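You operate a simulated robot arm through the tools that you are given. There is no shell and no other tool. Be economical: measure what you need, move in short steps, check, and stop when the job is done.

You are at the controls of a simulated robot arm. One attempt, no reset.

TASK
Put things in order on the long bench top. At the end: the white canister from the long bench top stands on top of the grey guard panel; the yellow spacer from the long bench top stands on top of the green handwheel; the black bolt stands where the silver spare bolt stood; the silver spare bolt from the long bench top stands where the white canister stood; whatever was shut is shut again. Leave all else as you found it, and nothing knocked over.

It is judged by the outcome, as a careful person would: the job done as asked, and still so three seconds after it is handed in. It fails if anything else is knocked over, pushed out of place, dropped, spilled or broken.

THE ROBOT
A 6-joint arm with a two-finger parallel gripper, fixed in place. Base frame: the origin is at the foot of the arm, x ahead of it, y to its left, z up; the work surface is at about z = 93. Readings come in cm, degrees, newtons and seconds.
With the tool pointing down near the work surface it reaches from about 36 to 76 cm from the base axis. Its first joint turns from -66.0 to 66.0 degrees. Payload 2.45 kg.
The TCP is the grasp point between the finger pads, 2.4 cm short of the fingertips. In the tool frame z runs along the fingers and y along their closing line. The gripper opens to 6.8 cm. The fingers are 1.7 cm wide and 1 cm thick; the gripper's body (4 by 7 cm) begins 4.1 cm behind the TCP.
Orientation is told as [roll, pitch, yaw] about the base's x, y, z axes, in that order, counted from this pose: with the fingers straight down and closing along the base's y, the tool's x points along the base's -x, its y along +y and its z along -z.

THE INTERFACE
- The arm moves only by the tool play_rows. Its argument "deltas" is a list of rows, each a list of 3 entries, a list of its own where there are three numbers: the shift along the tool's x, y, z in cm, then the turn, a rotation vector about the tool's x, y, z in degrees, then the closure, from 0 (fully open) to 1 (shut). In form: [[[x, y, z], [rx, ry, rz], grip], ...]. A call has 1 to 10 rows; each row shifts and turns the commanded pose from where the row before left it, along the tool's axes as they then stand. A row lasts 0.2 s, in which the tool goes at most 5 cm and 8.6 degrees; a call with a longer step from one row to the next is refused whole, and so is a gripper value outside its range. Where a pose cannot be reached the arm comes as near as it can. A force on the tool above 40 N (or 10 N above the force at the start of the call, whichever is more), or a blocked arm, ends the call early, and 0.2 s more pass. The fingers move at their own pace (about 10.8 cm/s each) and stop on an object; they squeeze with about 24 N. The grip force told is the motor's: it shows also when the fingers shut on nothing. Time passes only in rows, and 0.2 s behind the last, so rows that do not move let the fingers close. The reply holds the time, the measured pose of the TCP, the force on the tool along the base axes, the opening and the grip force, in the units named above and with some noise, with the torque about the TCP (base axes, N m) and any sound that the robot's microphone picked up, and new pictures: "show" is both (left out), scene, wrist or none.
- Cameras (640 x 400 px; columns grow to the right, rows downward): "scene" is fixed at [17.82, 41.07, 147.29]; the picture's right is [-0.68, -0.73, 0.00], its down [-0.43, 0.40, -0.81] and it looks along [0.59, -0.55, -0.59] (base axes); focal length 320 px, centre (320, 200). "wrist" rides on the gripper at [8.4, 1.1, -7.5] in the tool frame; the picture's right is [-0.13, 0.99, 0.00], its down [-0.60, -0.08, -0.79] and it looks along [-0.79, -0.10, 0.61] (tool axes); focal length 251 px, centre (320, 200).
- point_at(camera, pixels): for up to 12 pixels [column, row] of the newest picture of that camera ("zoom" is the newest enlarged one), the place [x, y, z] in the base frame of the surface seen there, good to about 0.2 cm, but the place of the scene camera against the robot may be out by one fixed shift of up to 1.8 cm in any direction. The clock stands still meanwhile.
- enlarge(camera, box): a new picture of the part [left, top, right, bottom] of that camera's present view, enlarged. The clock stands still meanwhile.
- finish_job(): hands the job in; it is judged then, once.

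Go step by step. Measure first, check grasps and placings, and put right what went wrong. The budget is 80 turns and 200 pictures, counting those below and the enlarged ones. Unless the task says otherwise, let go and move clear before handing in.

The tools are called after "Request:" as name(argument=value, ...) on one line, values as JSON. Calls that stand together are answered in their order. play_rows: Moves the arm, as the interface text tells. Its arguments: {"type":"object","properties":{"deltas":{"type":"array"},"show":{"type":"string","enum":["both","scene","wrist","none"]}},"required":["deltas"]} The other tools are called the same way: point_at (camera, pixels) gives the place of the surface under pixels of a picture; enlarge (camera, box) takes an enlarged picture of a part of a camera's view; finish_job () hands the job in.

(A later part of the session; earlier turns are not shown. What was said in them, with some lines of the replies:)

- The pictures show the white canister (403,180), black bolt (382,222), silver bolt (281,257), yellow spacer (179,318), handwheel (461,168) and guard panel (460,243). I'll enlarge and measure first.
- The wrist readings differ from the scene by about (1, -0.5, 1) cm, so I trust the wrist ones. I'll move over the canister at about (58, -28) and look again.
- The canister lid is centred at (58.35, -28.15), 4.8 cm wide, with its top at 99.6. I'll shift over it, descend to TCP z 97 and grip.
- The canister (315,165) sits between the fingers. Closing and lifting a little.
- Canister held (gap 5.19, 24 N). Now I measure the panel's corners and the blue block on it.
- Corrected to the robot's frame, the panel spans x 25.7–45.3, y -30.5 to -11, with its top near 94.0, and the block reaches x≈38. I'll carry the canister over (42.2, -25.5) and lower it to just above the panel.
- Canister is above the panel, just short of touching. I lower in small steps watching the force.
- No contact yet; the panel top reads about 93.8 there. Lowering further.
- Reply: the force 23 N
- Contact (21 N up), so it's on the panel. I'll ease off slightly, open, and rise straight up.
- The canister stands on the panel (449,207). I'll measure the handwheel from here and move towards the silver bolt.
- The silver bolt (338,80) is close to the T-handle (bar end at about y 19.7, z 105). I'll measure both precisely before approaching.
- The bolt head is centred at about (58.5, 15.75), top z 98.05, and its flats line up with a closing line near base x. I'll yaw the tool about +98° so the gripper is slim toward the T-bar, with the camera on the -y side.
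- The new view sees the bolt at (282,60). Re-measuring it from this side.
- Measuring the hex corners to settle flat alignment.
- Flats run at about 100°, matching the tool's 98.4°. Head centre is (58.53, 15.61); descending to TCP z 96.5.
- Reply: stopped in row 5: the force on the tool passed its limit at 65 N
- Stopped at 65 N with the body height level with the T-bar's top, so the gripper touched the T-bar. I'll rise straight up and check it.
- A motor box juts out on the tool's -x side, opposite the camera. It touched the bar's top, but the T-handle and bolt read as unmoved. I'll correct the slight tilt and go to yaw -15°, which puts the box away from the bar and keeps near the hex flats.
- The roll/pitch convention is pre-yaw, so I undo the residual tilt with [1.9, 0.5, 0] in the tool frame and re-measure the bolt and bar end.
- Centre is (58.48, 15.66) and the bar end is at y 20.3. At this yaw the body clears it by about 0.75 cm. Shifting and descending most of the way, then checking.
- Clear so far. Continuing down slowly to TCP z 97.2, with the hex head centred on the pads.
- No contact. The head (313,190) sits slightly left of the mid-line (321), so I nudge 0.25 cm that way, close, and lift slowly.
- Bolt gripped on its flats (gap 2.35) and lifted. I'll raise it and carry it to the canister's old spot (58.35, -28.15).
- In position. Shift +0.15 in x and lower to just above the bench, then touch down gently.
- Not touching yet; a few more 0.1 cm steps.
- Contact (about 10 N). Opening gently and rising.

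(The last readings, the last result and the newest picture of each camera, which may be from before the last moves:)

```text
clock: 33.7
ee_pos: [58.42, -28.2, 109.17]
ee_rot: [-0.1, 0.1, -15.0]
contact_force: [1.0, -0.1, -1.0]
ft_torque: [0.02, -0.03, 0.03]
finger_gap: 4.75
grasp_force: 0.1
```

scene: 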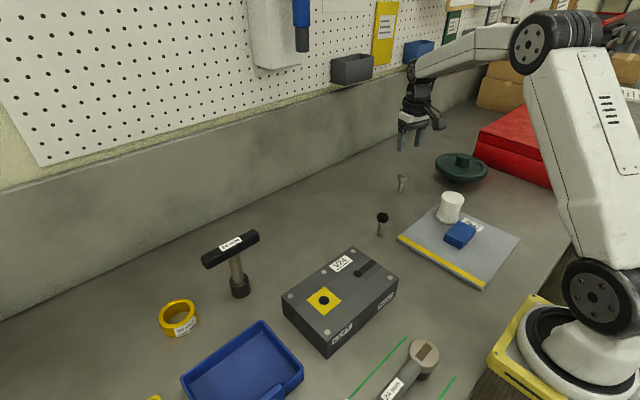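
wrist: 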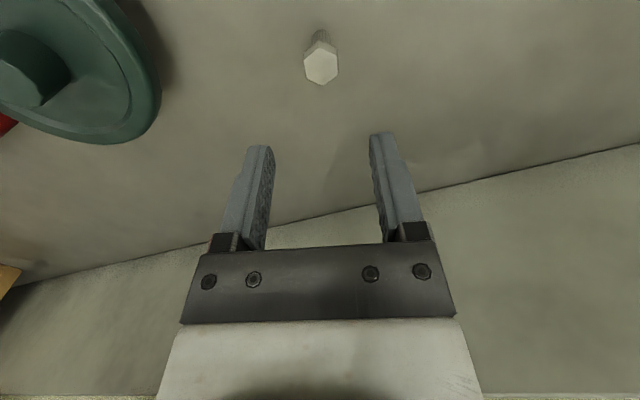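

The silver bolt stands at the canister's spot (402,180). Now to the black bolt.

Request:
play_rows(deltas=[[[3.13, 3.26, -0.5], [0, 0, 0], 0.3], [[3.13, 3.26, -0.5], [0, 0, 0], 0.3], [[3.13, 3.26, -0.5], [0, 0, 0], 0.3], [[3.13, 3.26, -0.5], [0, 0, 0], 0.3], [[3.13, 3.26, -0.5], [0, 0, 0], 0.3], [[0, 0, 0], [0, 0, 0], 0.3]])

Request:
enlarge(camera="wrist", box=[240, 20, 400, 120])

```text
clock: 35.1
ee_pos: [47.57, -8.22, 111.72]
ee_rot: [0.0, 0.2, -15.0]
contact_force: [-0.1, 0.6, -0.8]
ft_torque: [0.01, -0.04, 0.03]
finger_gap: 4.74
grasp_force: 0.1
```

scene: 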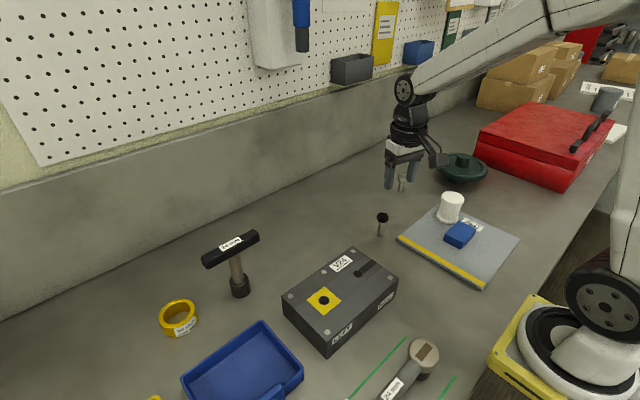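
wrist: 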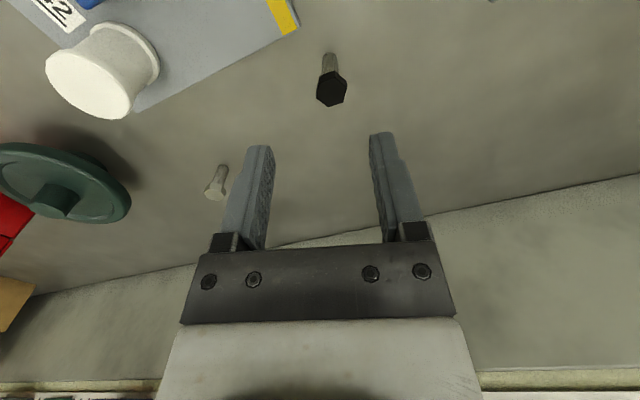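

```text
4.00 times, centred on (320, 70) of wrist
```

zoom: 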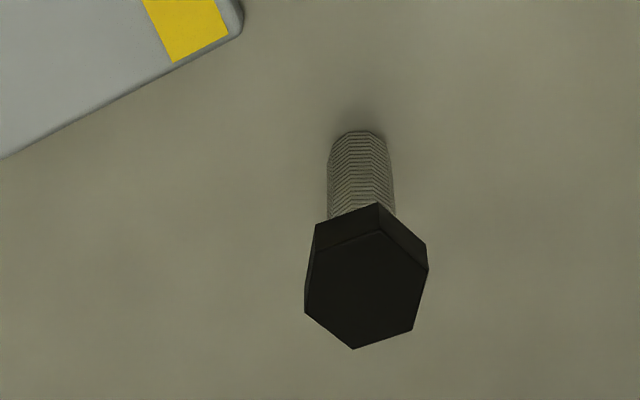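

Measuring the black bolt's head corners and shaft.

Request:
point_at(camera="zoom", pixels=[[379, 235], [423, 268], [409, 325], [353, 343], [310, 308], [317, 254], [366, 290], [360, 140], [335, 160], [388, 165], [230, 30]])

Request:
point_at(camera="wrist", pixels=[[213, 191], [222, 170], [90, 90], [55, 195]])

```text
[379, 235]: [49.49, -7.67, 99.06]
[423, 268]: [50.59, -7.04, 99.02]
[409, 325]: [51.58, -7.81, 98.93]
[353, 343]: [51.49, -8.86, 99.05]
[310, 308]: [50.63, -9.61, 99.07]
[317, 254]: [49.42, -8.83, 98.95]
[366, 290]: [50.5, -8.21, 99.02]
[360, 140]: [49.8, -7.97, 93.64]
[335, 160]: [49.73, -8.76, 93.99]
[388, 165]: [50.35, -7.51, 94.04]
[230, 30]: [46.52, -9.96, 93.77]
```

```text
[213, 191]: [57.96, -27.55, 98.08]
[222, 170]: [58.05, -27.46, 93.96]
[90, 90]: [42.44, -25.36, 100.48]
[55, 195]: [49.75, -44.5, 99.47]
```

Black bolt centre is (50.53, -8.30), top z 99.0, with flats at about -33°. I'll yaw to -33°, shift over it and descend most of the way.

Request:
play_rows(deltas=[[[0, 0, 0], [0, 0, 6], 0.3], [[0, 0, 0], [0, 0, 6], 0.3], [[0, 0, 0], [0, 0, 6], 0.3], [[-2.527, 1.546, 0], [0, 0, 0], 0.3], [[0, 0, 4], [0, 0, 0], 0.3], [[0, 0, 3], [0, 0, 0], 0.3], [[0, 0, 2], [0, 0, 0], 0.3], [[0, 0, 0], [0, 0, 0], 0.3]])

```text
clock: 36.9
ee_pos: [50.41, -8.57, 102.63]
ee_rot: [-0.1, 0.1, -32.9]
contact_force: [-0.3, 0.2, -1.2]
ft_torque: [0.0, 0.01, -0.02]
finger_gap: 4.76
grasp_force: 0.0
```

scene: 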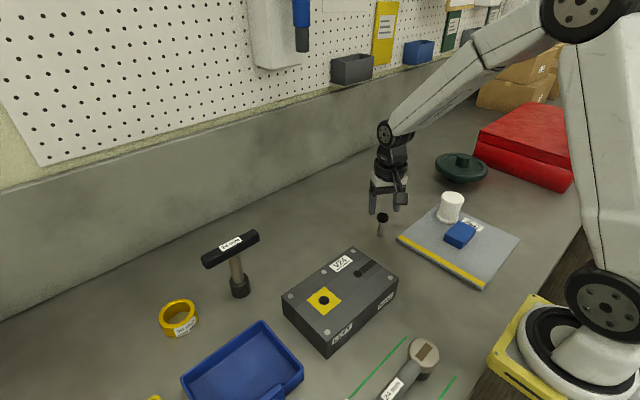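
wrist: 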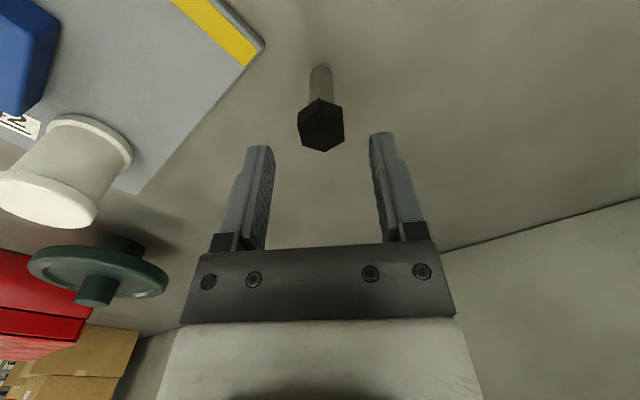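

Request:
point_at(camera="wrist", pixels=[[321, 130], [300, 128], [343, 126], [321, 112], [322, 149], [320, 72]])

Request:
play_rows(deltas=[[[0, 0, 1.5], [0, 0, 0], 0.3], [[0, 0, 1.5], [0, 0, 0], 0.3], [[0, 0, 1.4], [0, 0, 0], 0.3], [[0, 0, 0], [0, 0, 0], 0.3]], show="wrist")

```text
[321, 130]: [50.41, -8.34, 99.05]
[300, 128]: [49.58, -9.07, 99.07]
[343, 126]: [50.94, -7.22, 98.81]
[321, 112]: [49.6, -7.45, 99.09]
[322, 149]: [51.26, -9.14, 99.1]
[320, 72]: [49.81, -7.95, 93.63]
```

```text
clock: 37.9
ee_pos: [50.57, -8.56, 98.32]
ee_rot: [0.0, 0.0, -33.1]
contact_force: [0.4, 1.1, 0.4]
ft_torque: [0.0, -0.01, -0.01]
finger_gap: 4.76
grasp_force: 0.1
```

wrist: 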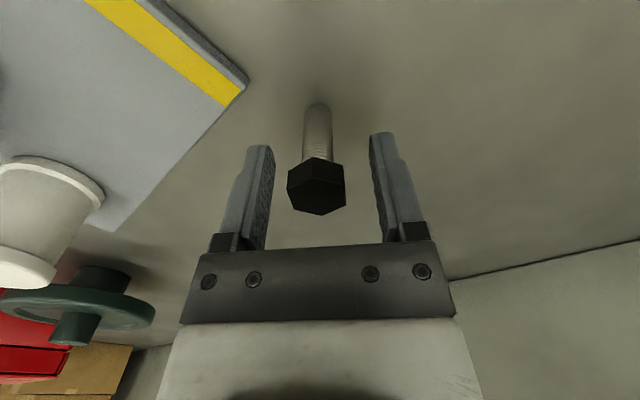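

The head is between the pads (316,190); a small nudge, then close and lift.

Request:
play_rows(deltas=[[[0, -0.15, 0], [0, 0, 0], 0.3], [[0, 0, 0], [0, 0, 0], 0.5], [[0, 0, 0], [0, 0, 0], 0.8], [[0, 0, 0], [0, 0, 0], 1], [[0, 0, 0], [0, 0, 0], 1], [[0, 0, -0.5], [0, 0, 0], 1], [[0, 0, -2], [0, 0, 0], 1], [[0, 0, -4], [0, 0, 0], 1], [[0, 0, -4], [0, 0, 0], 1], [[0, 0, -4], [0, 0, 0], 1]], show="wrist")

```text
clock: 40.1
ee_pos: [50.3, -8.8, 112.8]
ee_rot: [0.0, 0.0, -33.0]
contact_force: [0.3, -0.7, -1.7]
ft_torque: [-0.01, 0.01, -0.01]
finger_gap: 2.32
grasp_force: 23.8
```

wrist: 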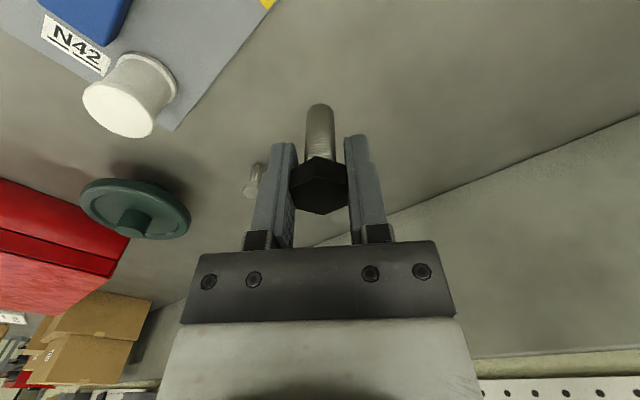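

Black bolt held (gap 2.32). Rotating back to yaw -15° and carrying it to the silver bolt's old spot (58.48, 15.65), staying high.

Request:
play_rows(deltas=[[[0, 0, 0], [0, 0, -6], 1], [[0, 0, 0], [0, 0, -6], 1], [[0, 0, 0], [0, 0, -6], 1], [[-0.247, 4.26, 0], [0, 0, 0], 1], [[-0.247, 4.26, 0], [0, 0, 0], 1], [[-0.247, 4.26, 0], [0, 0, 0], 1], [[-0.247, 4.26, 0], [0, 0, 0], 1], [[-0.247, 4.26, 0], [0, 0, 0], 1], [[-0.247, 4.26, 0], [0, 0, 0], 1], [[0, 0, 0], [0, 0, 0], 1]])

```text
clock: 42.3
ee_pos: [58.48, 15.76, 112.89]
ee_rot: [0.0, 0.1, -15.0]
contact_force: [0.4, 0.0, -1.7]
ft_torque: [0.01, -0.02, -0.01]
finger_gap: 2.35
grasp_force: 24.1
```

scene: 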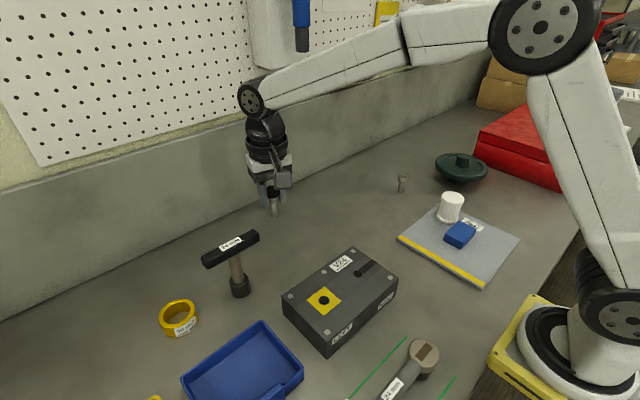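
wrist: 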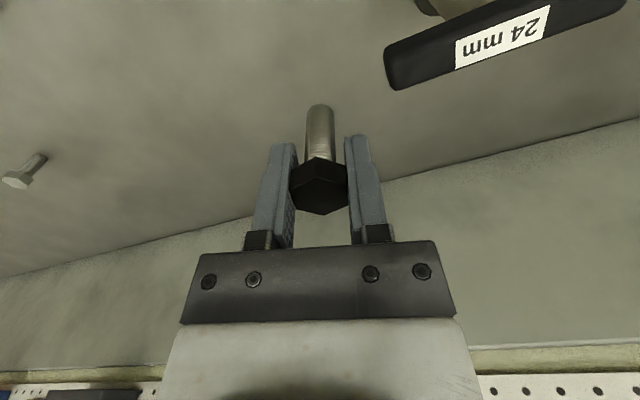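

On target; nudge -0.12 and descend, slowly alongside the T-bar.

Request:
play_rows(deltas=[[[0, -0.12, 3], [0, 0, 0], 1], [[0, 0, 4], [0, 0, 0], 1], [[0, 0, 2.5], [0, 0, 0], 1], [[0, 0, 1], [0, 0, 0], 1], [[0, 0, 0.8], [0, 0, 0], 1], [[0, 0, 0.8], [0, 0, 0], 1], [[0, 0, 0.8], [0, 0, 0], 1], [[0, 0, 0.8], [0, 0, 0], 1], [[0, 0, 0.3], [0, 0, 0], 1], [[0, 0, 0], [0, 0, 0], 1]], show="wrist")

```text
clock: 44.5
ee_pos: [58.48, 15.58, 98.76]
ee_rot: [0.1, -0.1, -15.0]
contact_force: [-0.3, 0.5, -1.5]
ft_torque: [0.03, -0.03, 0.01]
finger_gap: 2.35
grasp_force: 23.7
```

wrist: 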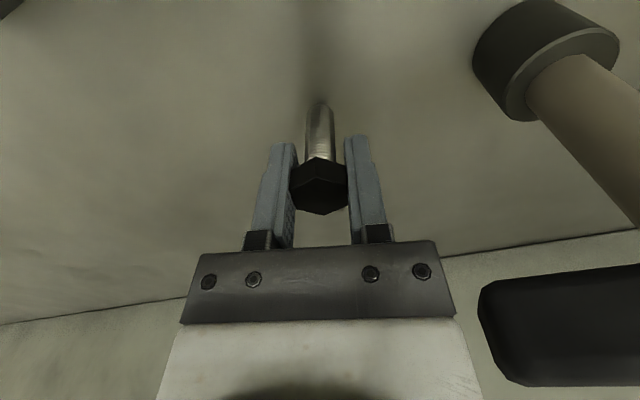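

Request:
play_rows(deltas=[[[0, 0, 0.15], [0, 0, 0], 1], [[0, 0, 0.1], [0, 0, 0], 1], [[0, 0, 0.1], [0, 0, 0], 1], [[0, 0, 0], [0, 0, 0], 1]], show="none")

```text
clock: 45.5
ee_pos: [58.47, 15.51, 98.4]
ee_rot: [-0.1, 0.0, -15.0]
contact_force: [-0.5, 0.2, -1.0]
ft_torque: [0.01, 0.02, 0.0]
finger_gap: 2.36
grasp_force: 23.7
```

No contact yet at 98.4; continuing in small steps.

Request:
play_rows(deltas=[[[0, 0, 0.08], [0, 0, 0], 1], [[0, 0, 0.08], [0, 0, 0], 1], [[0, 0, 0], [0, 0, 0], 1]], show="none")

```text
clock: 46.3
ee_pos: [58.53, 15.45, 98.23]
ee_rot: [0.1, 0.0, -15.0]
contact_force: [-0.9, -0.9, 3.6]
ft_torque: [-0.04, 0.08, -0.01]
finger_gap: 2.34
grasp_force: 24.4
```

Light contact. Releasing (only partway open, to spare the T-bar) and rising.

Request:
play_rows(deltas=[[[0, 0, 0.03], [0, 0, 0], 1], [[0, 0, 0], [0, 0, 0], 0.6], [[0, 0, 0], [0, 0, 0], 0.4], [[0, 0, 0], [0, 0, 0], 0.3], [[0, 0, 0], [0, 0, 0], 0.3], [[0, 0, -1], [0, 0, 0], 0.3], [[0, 0, -3], [0, 0, 0], 0.3], [[0, 0, -4], [0, 0, 0], 0.3], [[0, 0, -4], [0, 0, 0], 0.3], [[0, 0, -2], [0, 0, 0], 0.3]])

```text
clock: 48.5
ee_pos: [58.48, 15.65, 112.06]
ee_rot: [0.0, 0.1, -15.0]
contact_force: [0.8, 1.0, 0.0]
ft_torque: [0.0, -0.01, 0.0]
finger_gap: 4.78
grasp_force: 0.0
```

scene: 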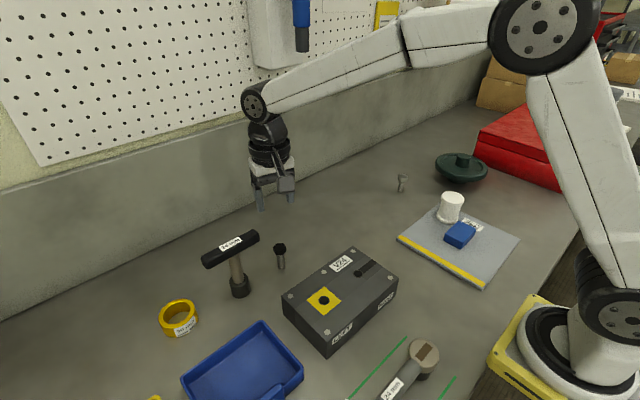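
wrist: 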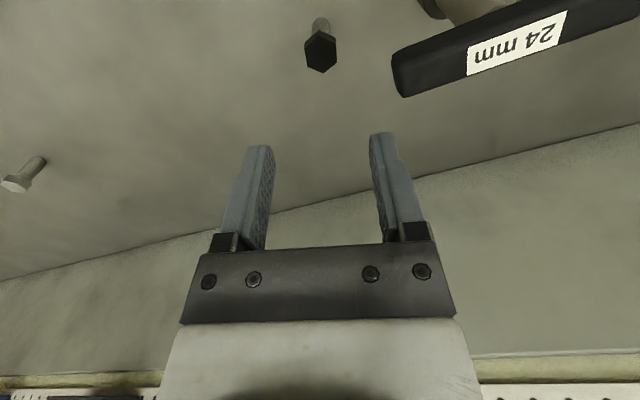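

The black bolt stands (280,255) and the T-handle is untouched. Next, the yellow spacer.

Request:
play_rows(deltas=[[[1.42, 4.13, -0.2], [0, 0, 0], 0], [[1.42, 4.13, -0.2], [0, 0, 0], 0], [[1.42, 4.13, -0.2], [0, 0, 0], 0], [[1.42, 4.13, -0.2], [0, 0, 0], 0], [[1.42, 4.13, -0.2], [0, 0, 0], 0], [[0, 0, 0], [0, 0, 0], 0]])

Request:
enlarge(camera="wrist", box=[220, 0, 420, 125])

```text
clock: 49.9
ee_pos: [57.09, 37.4, 113.29]
ee_rot: [0.0, 0.1, -15.1]
contact_force: [-0.1, -0.2, 0.4]
ft_torque: [-0.02, 0.0, -0.02]
finger_gap: 6.81
grasp_force: 0.1
```

scene: 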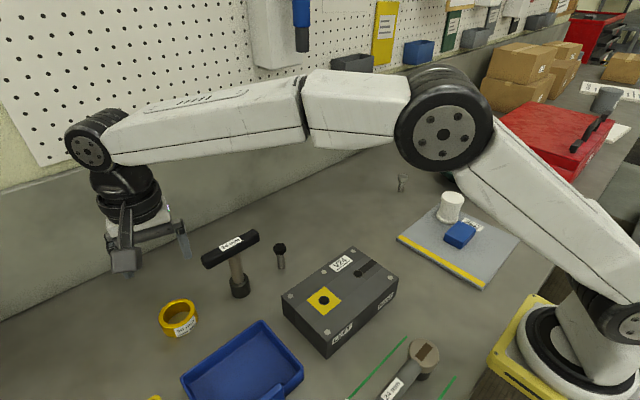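
wrist: 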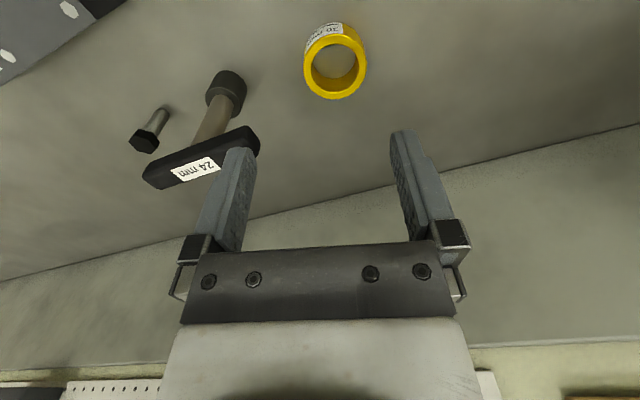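

```text
3.20 times, centred on (320, 62) of wrist
```

zoom: 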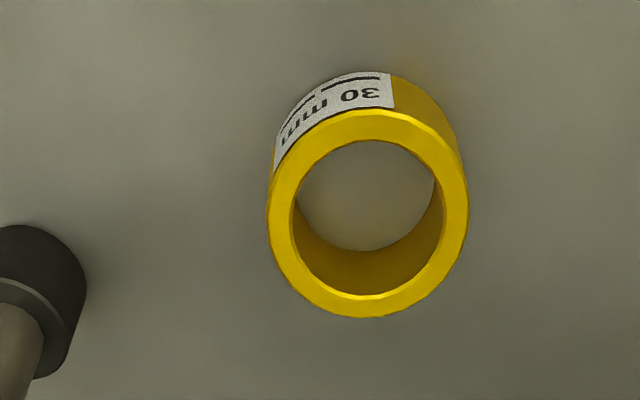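

Request:
point_at(camera="zoom", pixels=[[280, 215], [459, 205], [368, 125], [370, 306], [305, 150], [440, 150], [300, 275], [440, 270], [365, 80], [296, 222], [440, 215], [365, 200]])

```text
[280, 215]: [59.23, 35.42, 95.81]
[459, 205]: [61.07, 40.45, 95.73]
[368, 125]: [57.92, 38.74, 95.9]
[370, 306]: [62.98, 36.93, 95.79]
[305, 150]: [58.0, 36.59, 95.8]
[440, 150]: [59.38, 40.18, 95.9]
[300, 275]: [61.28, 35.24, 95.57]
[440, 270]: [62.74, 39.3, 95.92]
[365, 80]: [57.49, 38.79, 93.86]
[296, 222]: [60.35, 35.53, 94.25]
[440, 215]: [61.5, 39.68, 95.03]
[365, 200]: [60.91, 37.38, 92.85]
```

The spacer is 6.0 cm outside, 4.5 cm inside, top z 95.8, centred at (60.33, 37.88). Checking the wall distance before descending, since the motor box juts toward +x.

Request:
point_at(camera="wrist", pixels=[[500, 150], [500, 175], [330, 200], [330, 225], [500, 250], [330, 215]])

```text
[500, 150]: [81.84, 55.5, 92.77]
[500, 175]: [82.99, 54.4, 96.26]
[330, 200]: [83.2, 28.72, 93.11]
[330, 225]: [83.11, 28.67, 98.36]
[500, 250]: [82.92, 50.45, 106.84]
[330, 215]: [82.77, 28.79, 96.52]
```

The wall is far (x 83). Moving over the spacer and down to z 99.

Request:
play_rows(deltas=[[[-3.015, 1.306, 0], [0, 0, 0], 0], [[0, 0, 4], [0, 0, 0], 0], [[0, 0, 4], [0, 0, 0], 0], [[0, 0, 3], [0, 0, 0], 0], [[0, 0, 2], [0, 0, 0], 0], [[0, 0, 1], [0, 0, 0], 0], [[0, 0, 0], [0, 0, 0], 0]], show="wrist")

```text
clock: 51.5
ee_pos: [60.31, 37.96, 99.31]
ee_rot: [0.1, 0.0, -15.0]
contact_force: [-0.4, -0.3, 0.3]
ft_torque: [-0.01, 0.01, 0.02]
finger_gap: 6.8
grasp_force: 0.1
```

wrist: 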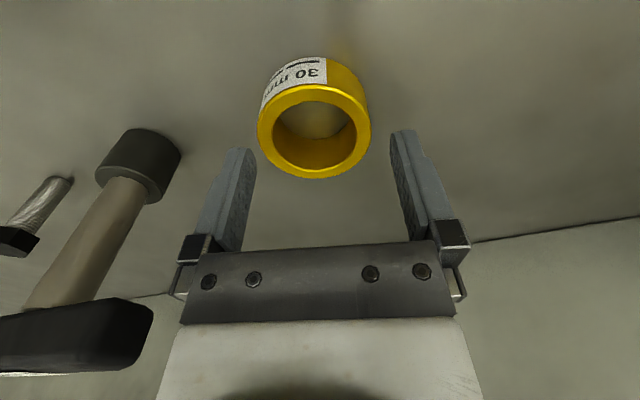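

The ring centre appears at col 314.5 where the tool axis projects to 320, so I'm about 0.3 cm off. Verifying with edge points.

Request:
point_at(camera="wrist", pixels=[[264, 135], [366, 128], [313, 92], [316, 171], [275, 158], [357, 155], [277, 106], [350, 101]])

```text
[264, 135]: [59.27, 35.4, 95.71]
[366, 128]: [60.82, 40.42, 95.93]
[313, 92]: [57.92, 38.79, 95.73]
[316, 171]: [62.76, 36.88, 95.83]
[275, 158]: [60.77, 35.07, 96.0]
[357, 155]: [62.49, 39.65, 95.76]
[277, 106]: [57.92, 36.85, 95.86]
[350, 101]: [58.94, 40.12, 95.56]
```

A small correction (tool y -0.18, x +0.1), then slowly down to z 95.75.

Request:
play_rows(deltas=[[[0.1, -0.18, 0], [0, 0, 0], 0], [[0, 0, 1], [0, 0, 0], 0], [[0, 0, 0.8], [0, 0, 0], 0], [[0, 0, 0.6], [0, 0, 0], 0], [[0, 0, 0.6], [0, 0, 0], 0], [[0, 0, 0.5], [0, 0, 0], 0], [[0, 0, 0], [0, 0, 0], 0]], show="wrist")

```text
clock: 53.1
ee_pos: [60.29, 37.74, 95.85]
ee_rot: [0.1, 0.0, -15.0]
contact_force: [0.5, -0.5, 0.0]
ft_torque: [0.02, -0.02, 0.02]
finger_gap: 6.8
grasp_force: 0.0
```

wrist: 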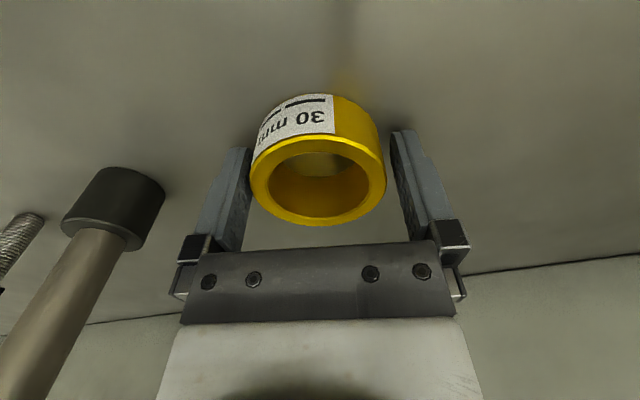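

No contact, and the ring lies between the fingers. Closing and lifting a little.

Request:
play_rows(deltas=[[[0, 0, 0], [0, 0, 0], 0.1], [[0, 0, 0], [0, 0, 0], 0.3], [[0, 0, 0], [0, 0, 0], 1], [[0, 0, 0], [0, 0, 0], 1], [[0, 0, -0.5], [0, 0, 0], 1], [[0, 0, -2], [0, 0, 0], 1], [[0, 0, -4], [0, 0, 0], 1], [[0, 0, -4], [0, 0, 0], 1], [[0, 0, -4], [0, 0, 0], 1], [[0, 0, -3], [0, 0, 0], 1]])

```text
clock: 55.3
ee_pos: [60.14, 37.7, 113.17]
ee_rot: [0.0, 0.2, -15.0]
contact_force: [0.7, -0.2, -1.3]
ft_torque: [0.01, -0.03, -0.05]
finger_gap: 5.97
grasp_force: 24.2
```

scene: 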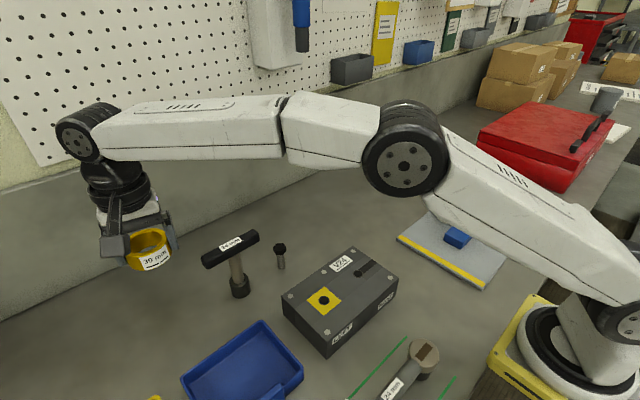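
wrist: 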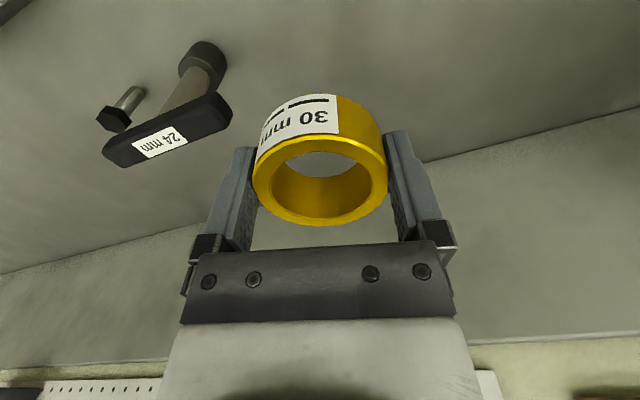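

The spacer is held (gap 5.97). Carrying it high toward the handwheel, stopping short to view the wheel.

Request:
play_rows(deltas=[[[-0.381, -4.757, 0], [0, 0, 0], 1], [[-0.381, -4.757, 0], [0, 0, 0], 1], [[-0.381, -4.757, 0], [0, 0, 0], 1], [[-0.381, -4.757, 0], [0, 0, 0], 1], [[-0.381, -4.757, 0], [0, 0, 0], 1], [[-0.381, -4.757, 0], [0, 0, 0], 1], [[-0.381, -4.757, 0], [0, 0, 0], 1], [[-0.381, -4.757, 0], [0, 0, 0], 1], [[-0.381, -4.757, 0], [0, 0, 0], 1], [[-0.381, -4.757, 0], [0, 0, 0], 1]], show="none")

Request:
play_rows(deltas=[[[-0.381, -4.757, 0], [0, 0, 0], 1], [[-0.381, -4.757, 0], [0, 0, 0], 1], [[-0.381, -4.757, 0], [0, 0, 0], 1], [[-0.381, -4.757, 0], [0, 0, 0], 1], [[0, 0, 0], [0, 0, 0], 1]])

Request:
enlarge(camera="wrist", box=[0, 40, 260, 240])

```text
clock: 57.5
ee_pos: [51.16, -9.52, 113.25]
ee_rot: [0.0, 0.0, -15.0]
contact_force: [0.7, -0.5, -0.8]
ft_torque: [0.02, 0.05, 0.07]
finger_gap: 6.0
grasp_force: 24.0
```

```text
clock: 58.7
ee_pos: [47.72, -28.25, 113.41]
ee_rot: [0.0, 0.0, -15.0]
contact_force: [0.1, 0.3, -1.3]
ft_torque: [-0.02, -0.01, -0.01]
finger_gap: 6.0
grasp_force: 23.6
```

scene: 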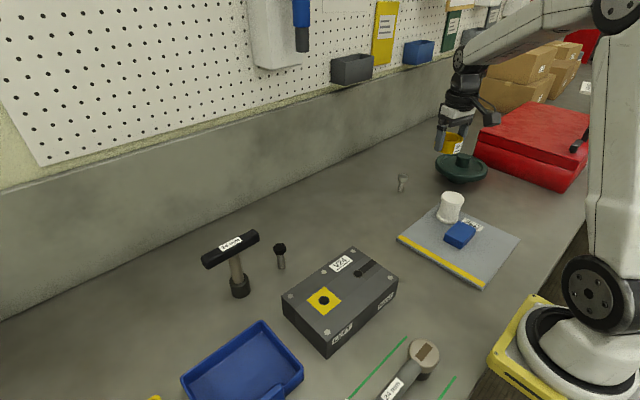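
wrist: 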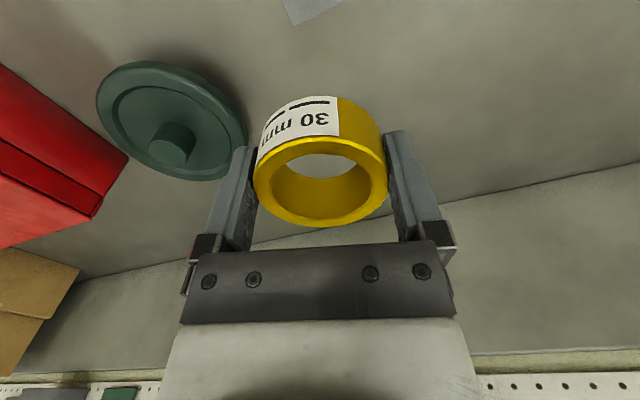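

```text
2.00 times, centred on (130, 140) of wrist
```

zoom: 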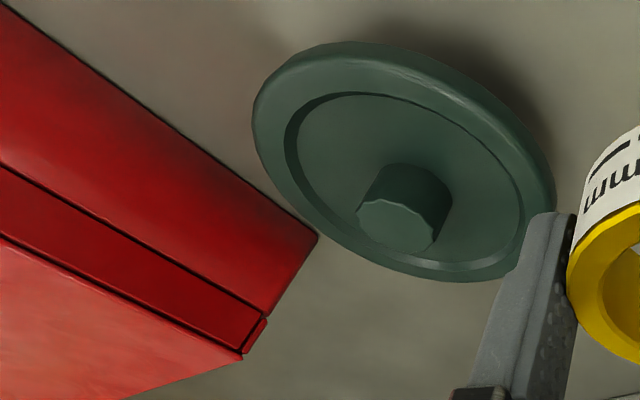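

Measuring hub, web, rim, the red case and the ring position in the grip.

Request:
point_at(camera="zoom", pixels=[[360, 212], [431, 238], [408, 248], [386, 202], [396, 225], [350, 140], [480, 200], [330, 190], [470, 255], [265, 120], [548, 200], [510, 110]])

Request:
point_at(camera="wrist", pixels=[[126, 160], [97, 212], [60, 200], [258, 178], [383, 172], [320, 142], [322, 221], [268, 150], [375, 150], [272, 205], [370, 200], [330, 165]])

```text
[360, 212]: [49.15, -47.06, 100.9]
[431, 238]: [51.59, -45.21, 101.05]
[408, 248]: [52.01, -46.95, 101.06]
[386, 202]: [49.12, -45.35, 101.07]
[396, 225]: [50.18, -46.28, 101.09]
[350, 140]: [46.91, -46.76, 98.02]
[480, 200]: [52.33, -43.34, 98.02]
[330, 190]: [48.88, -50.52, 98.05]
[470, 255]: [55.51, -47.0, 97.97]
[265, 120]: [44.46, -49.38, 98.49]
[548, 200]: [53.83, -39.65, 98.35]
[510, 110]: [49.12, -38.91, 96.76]
```

```text
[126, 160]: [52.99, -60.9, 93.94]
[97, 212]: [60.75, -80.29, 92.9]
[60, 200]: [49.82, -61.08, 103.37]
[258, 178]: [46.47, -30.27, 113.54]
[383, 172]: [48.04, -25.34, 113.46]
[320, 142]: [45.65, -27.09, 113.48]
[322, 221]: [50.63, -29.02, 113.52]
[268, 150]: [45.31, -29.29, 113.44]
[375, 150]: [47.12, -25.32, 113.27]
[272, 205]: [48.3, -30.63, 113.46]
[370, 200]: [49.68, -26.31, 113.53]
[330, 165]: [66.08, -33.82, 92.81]
```

The hub centre is (50.45, -46.12), 3.2 cm across, top z 101.05, and the web is at z 98.0. The ring is centred on the TCP with a 4.5 cm bore. Moving over the hub at height.

Request:
play_rows(deltas=[[[-1.783, -4.19, 0], [0, 0, 0], 1], [[-1.783, -4.19, 0], [0, 0, 0], 1], [[-1.783, -4.19, 0], [0, 0, 0], 1], [[-1.783, -4.19, 0], [0, 0, 0], 1], [[0, 0, 0], [0, 0, 0], 1], [[0, 0, 4], [0, 0, 0], 1], [[0, 0, 2], [0, 0, 0], 1], [[0, 0, 0], [0, 0, 0], 1]])

Request:
enlarge(camera="wrist", box=[200, 30, 440, 230])

Request:
enlarge(camera="scene", box=[400, 90, 540, 200])

```text
clock: 60.5
ee_pos: [50.43, -46.21, 107.29]
ee_rot: [0.0, 0.1, -15.0]
contact_force: [-0.2, -0.5, -0.9]
ft_torque: [0.02, -0.02, -0.02]
finger_gap: 5.99
grasp_force: 23.8
```

scene: 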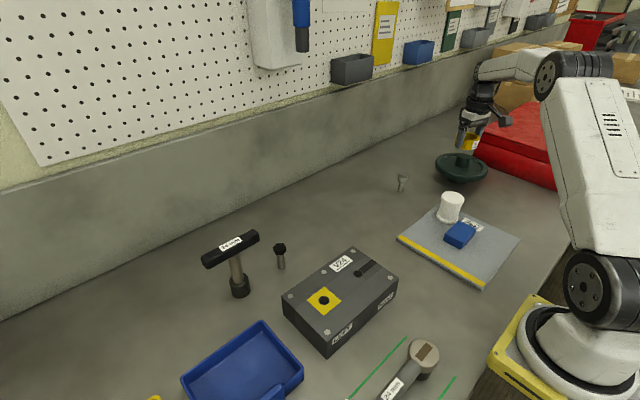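
wrist: 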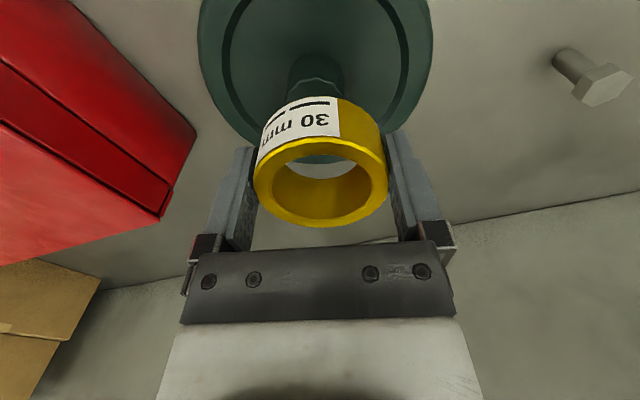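

```text
2.00 times, centred on (320, 130) of wrist
```

zoom: 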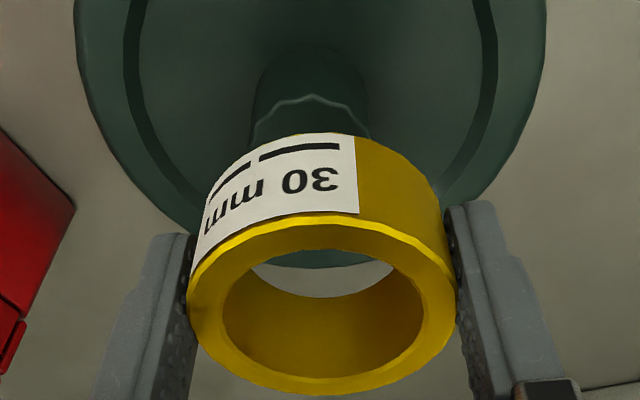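

```text
3.64 times, centred on (470, 145) of scene
```

zoom: 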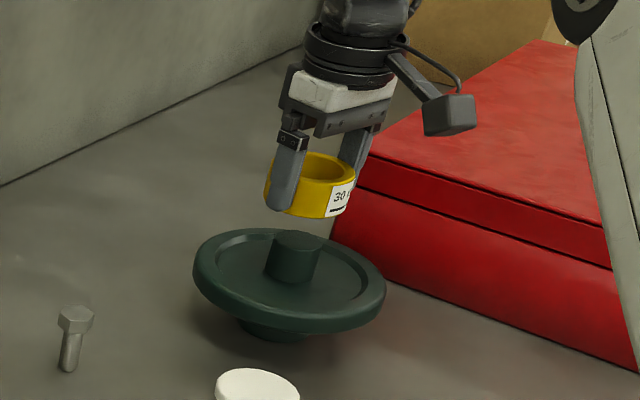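

In the wrist zoom the hub (edges 252–371) sits at col about 315.5 versus the ring axis at 320–321, so a shift of about -0.25 in tool y is needed. Checking the hub's near edge for the other axis.

Request:
point_at(camera="wrist", pixels=[[315, 80], [315, 86], [292, 93], [340, 93], [298, 88], [335, 88], [230, 60], [410, 60]])

```text
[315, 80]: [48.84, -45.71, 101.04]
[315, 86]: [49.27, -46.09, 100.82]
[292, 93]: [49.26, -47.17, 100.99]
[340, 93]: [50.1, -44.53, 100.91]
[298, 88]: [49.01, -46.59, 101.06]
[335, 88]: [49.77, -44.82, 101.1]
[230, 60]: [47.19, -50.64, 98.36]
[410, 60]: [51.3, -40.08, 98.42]
```

Hub centre confirmed at (50.4, -46.1). I nudge -0.15 in tool y and lower slowly over the hub.

Request:
play_rows(deltas=[[[0, -0.15, 1.5], [0, 0, 0], 1], [[0, 0, 1], [0, 0, 0], 1], [[0, 0, 0.6], [0, 0, 0], 1], [[0, 0, 0.6], [0, 0, 0], 1], [[0, 0, 0.6], [0, 0, 0], 1], [[0, 0, 0.6], [0, 0, 0], 1], [[0, 0, 0.6], [0, 0, 0], 1], [[0, 0, 0.4], [0, 0, 0], 1], [[0, 0, 0], [0, 0, 0], 1]])

Request:
enlarge(camera="scene", box=[400, 90, 540, 200])

```text
clock: 62.5
ee_pos: [50.57, -46.38, 101.32]
ee_rot: [0.0, -0.1, -15.0]
contact_force: [-3.0, -0.7, -0.3]
ft_torque: [0.01, 0.11, -0.02]
finger_gap: 5.99
grasp_force: 23.9
```

scene: 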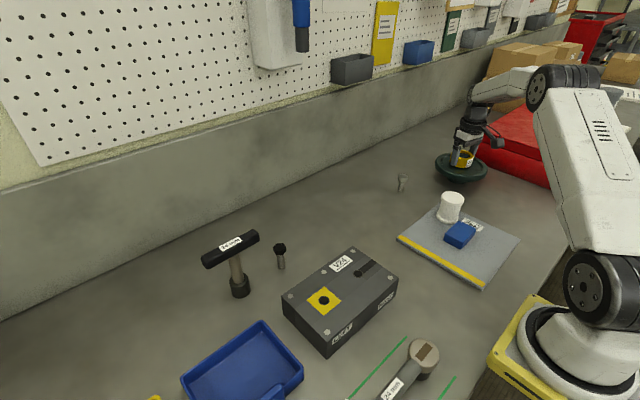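
wrist: 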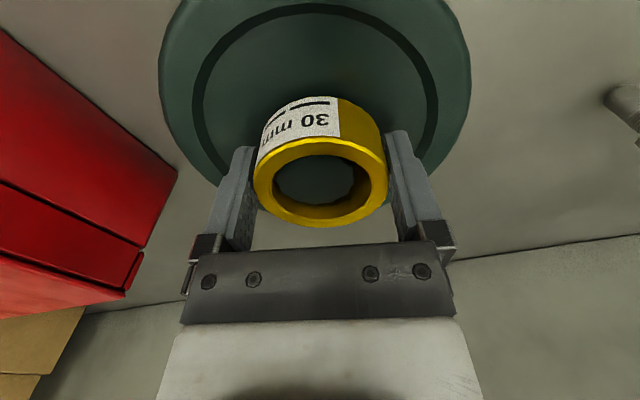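

```text
3.64 times, centred on (470, 145) of scene
```

zoom: 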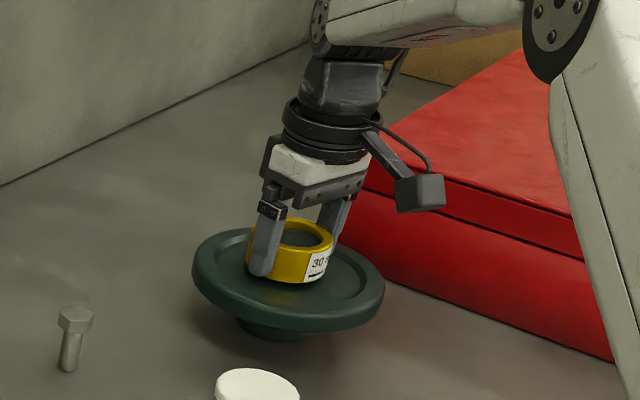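

The ring has gone around the hub, with a slight -3 N sideways force suggesting the hub brushes the bore. Looking inside the ring.

Request:
enlarge(camera="wrist", box=[240, 80, 400, 240])

Request:
point_at(camera="wrist", pixels=[[315, 165], [315, 185], [290, 180], [345, 175], [320, 142], [322, 221]])

```text
2.50 times, centred on (320, 160) of wrist
```

zoom: 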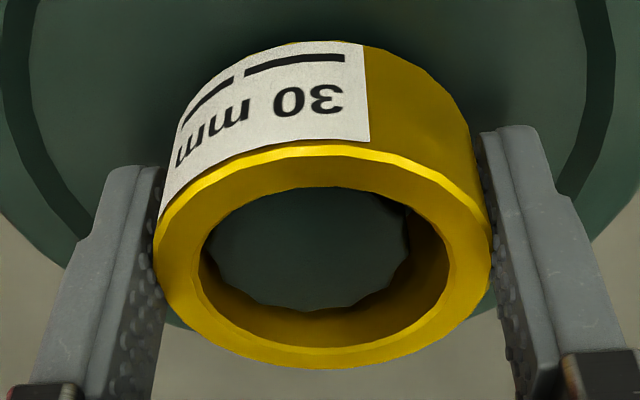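

```text
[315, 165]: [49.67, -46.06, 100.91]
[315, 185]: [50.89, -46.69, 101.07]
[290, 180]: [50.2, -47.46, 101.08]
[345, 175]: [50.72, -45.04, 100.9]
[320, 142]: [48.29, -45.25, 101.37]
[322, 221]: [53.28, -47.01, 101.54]
```

The hub sits left and toward the camera inside the bore: ring centre (50.79, -46.13) versus hub (50.4, -46.1). Recentring by tool (+0.3, -0.2) before setting down.

Request:
play_rows(deltas=[[[0.15, -0.1, 0], [0, 0, 0], 1], [[0.15, -0.1, 0], [0, 0, 0], 1], [[0, 0, 0], [0, 0, 0], 1]], show="wrist")

Request:
enlarge(camera="wrist", box=[240, 80, 400, 240])

```text
clock: 63.3
ee_pos: [50.09, -46.33, 101.21]
ee_rot: [-0.1, 0.1, -15.0]
contact_force: [0.4, 0.5, -1.7]
ft_torque: [0.01, -0.01, -0.03]
finger_gap: 5.98
grasp_force: 24.0
```

wrist: 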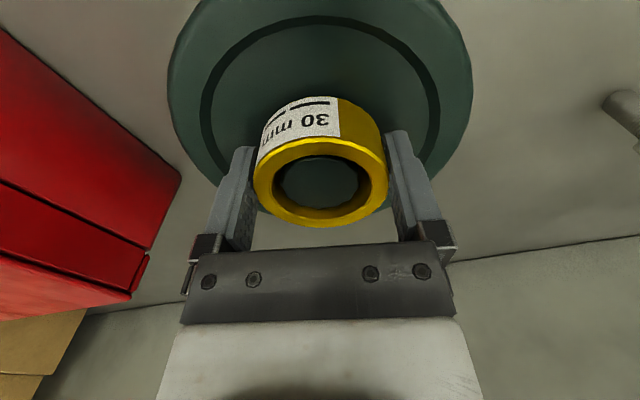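

```text
2.50 times, centred on (320, 160) of wrist
```

zoom: 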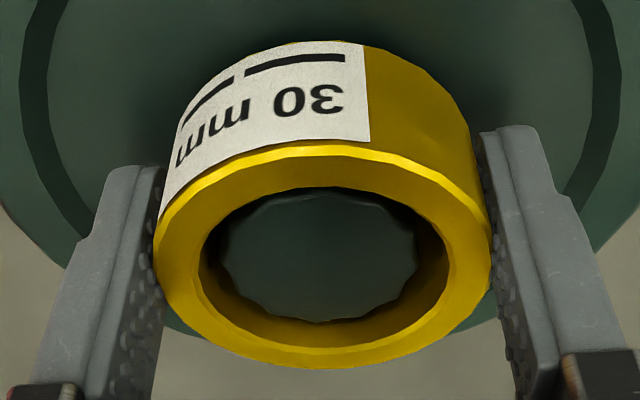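

The hub is now centred in the bore with no side force. Lowering in small steps to contact.

Request:
play_rows(deltas=[[[0, 0, 0.12], [0, 0, 0], 1], [[0, 0, 0.1], [0, 0, 0], 1], [[0, 0, 0.1], [0, 0, 0], 1], [[0, 0, 0], [0, 0, 0], 1]], show="none")

```text
clock: 64.3
ee_pos: [50.24, -46.35, 101.21]
ee_rot: [-0.2, -0.2, -15.1]
contact_force: [-3.0, 1.6, 19.7]
ft_torque: [0.09, -0.04, 0.2]
finger_gap: 6.0
grasp_force: 24.3
```

Contact (20 N). Easing off slightly, opening and rising straight up.

Request:
play_rows(deltas=[[[0, 0, -0.15], [0, 0, 0], 1], [[0, 0, 0], [0, 0, 0], 0.1], [[0, 0, 0], [0, 0, 0], 0], [[0, 0, 0], [0, 0, 0], 0], [[0, 0, -0.8], [0, 0, 0], 0], [[0, 0, -2], [0, 0, 0], 0], [[0, 0, -4], [0, 0, 0], 0], [[0, 0, -4], [0, 0, 0], 0]])

Request:
enlarge(camera="scene", box=[400, 90, 540, 200])

```text
clock: 66.1
ee_pos: [50.32, -46.48, 112.03]
ee_rot: [0.0, -0.1, -15.0]
contact_force: [-0.6, 0.5, 0.4]
ft_torque: [-0.04, -0.01, 0.02]
finger_gap: 6.82
grasp_force: 0.0
```

scene: 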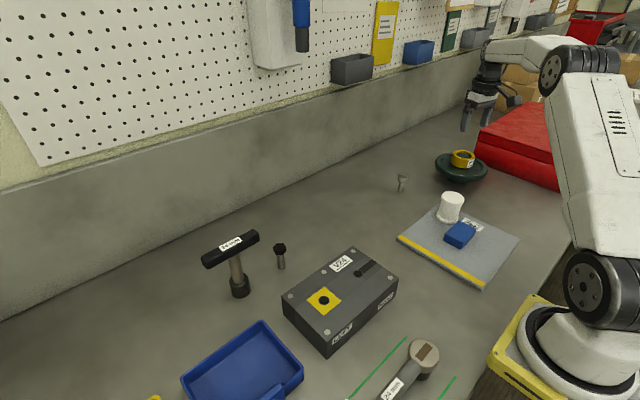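
wrist: 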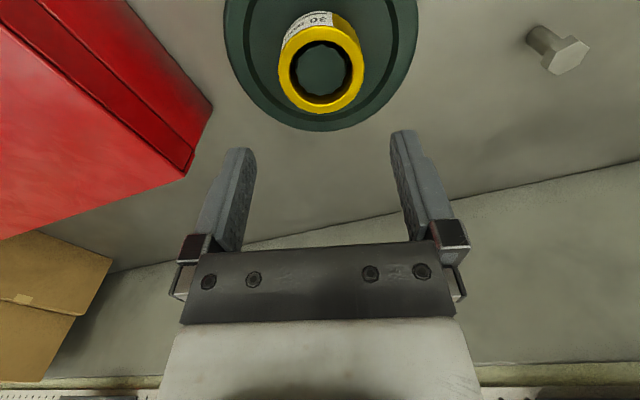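

```text
3.64 times, centred on (470, 145) of scene
```

zoom: 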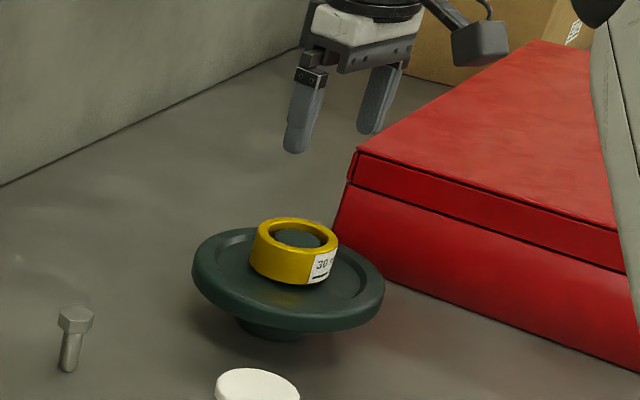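

The spacer sits around the hub on the wheel. Verifying that it's level and checking the positions of the bolts, canister and T-handle.

Request:
point_at(camera="wrist", pixels=[[286, 75], [357, 72], [322, 32], [323, 104], [322, 70], [569, 57], [550, 57], [588, 55]])

Request:
point_at(camera="scene", pixels=[[205, 260], [258, 236], [238, 290], [280, 247], [403, 177], [450, 196], [460, 236], [442, 205], [401, 238]])

Request:
enlarge(camera="scene", box=[180, 140, 500, 340])

```text
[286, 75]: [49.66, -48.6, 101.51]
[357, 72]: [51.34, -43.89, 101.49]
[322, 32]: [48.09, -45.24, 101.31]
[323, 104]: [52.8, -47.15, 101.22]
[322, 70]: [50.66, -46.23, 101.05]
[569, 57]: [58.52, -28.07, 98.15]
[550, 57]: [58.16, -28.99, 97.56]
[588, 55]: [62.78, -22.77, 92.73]
```

```text
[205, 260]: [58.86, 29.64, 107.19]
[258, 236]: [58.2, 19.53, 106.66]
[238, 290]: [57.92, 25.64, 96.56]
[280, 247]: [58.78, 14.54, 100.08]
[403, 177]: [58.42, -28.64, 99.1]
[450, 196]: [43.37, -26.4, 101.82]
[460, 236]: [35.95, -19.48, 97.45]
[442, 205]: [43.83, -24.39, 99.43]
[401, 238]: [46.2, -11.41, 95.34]
```

```text
2.00 times, centred on (340, 240) of scene
```

zoom: 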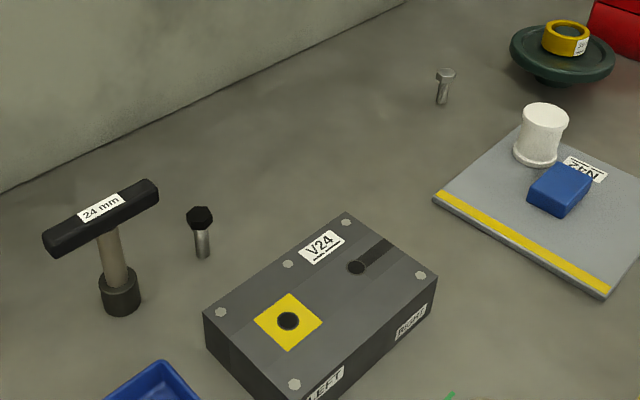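

Everything reads in place; one close look under the spacer's edge, since its top is about 0.4 cm higher than I expected.

Request:
enlarge(camera="scene", box=[430, 135, 494, 190])

Request:
enlarge(camera="wrist", box=[250, 0, 400, 130])

```text
7.27 times, centred on (462, 162) of scene
```

zoom: 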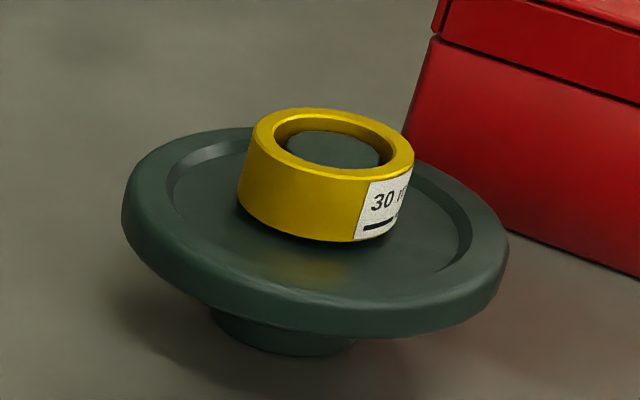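

```text
3.08 times, centred on (325, 65) of wrist
```

zoom: 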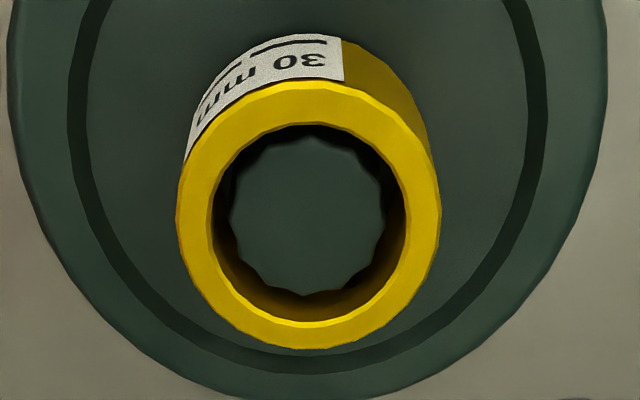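

The spacer is level and resting steadily around the hub, and everything else is in place with the gripper clear above. Handing in.

Request:
finish_job()

```text
The job is handed in.
```

The job is handed in, with all four items where you asked:
- **White canister:** on the grey guard panel.
- **Yellow spacer:** on the green handwheel, around its hub.
- **Black bolt:** where the silver spare bolt stood.
- **Silver spare bolt:** where the white canister stood.

I opened nothing. On my first approach to the silver bolt the gripper pressed on the top of the T-handle (65 N), but it stayed upright and later readings showed it had not moved.
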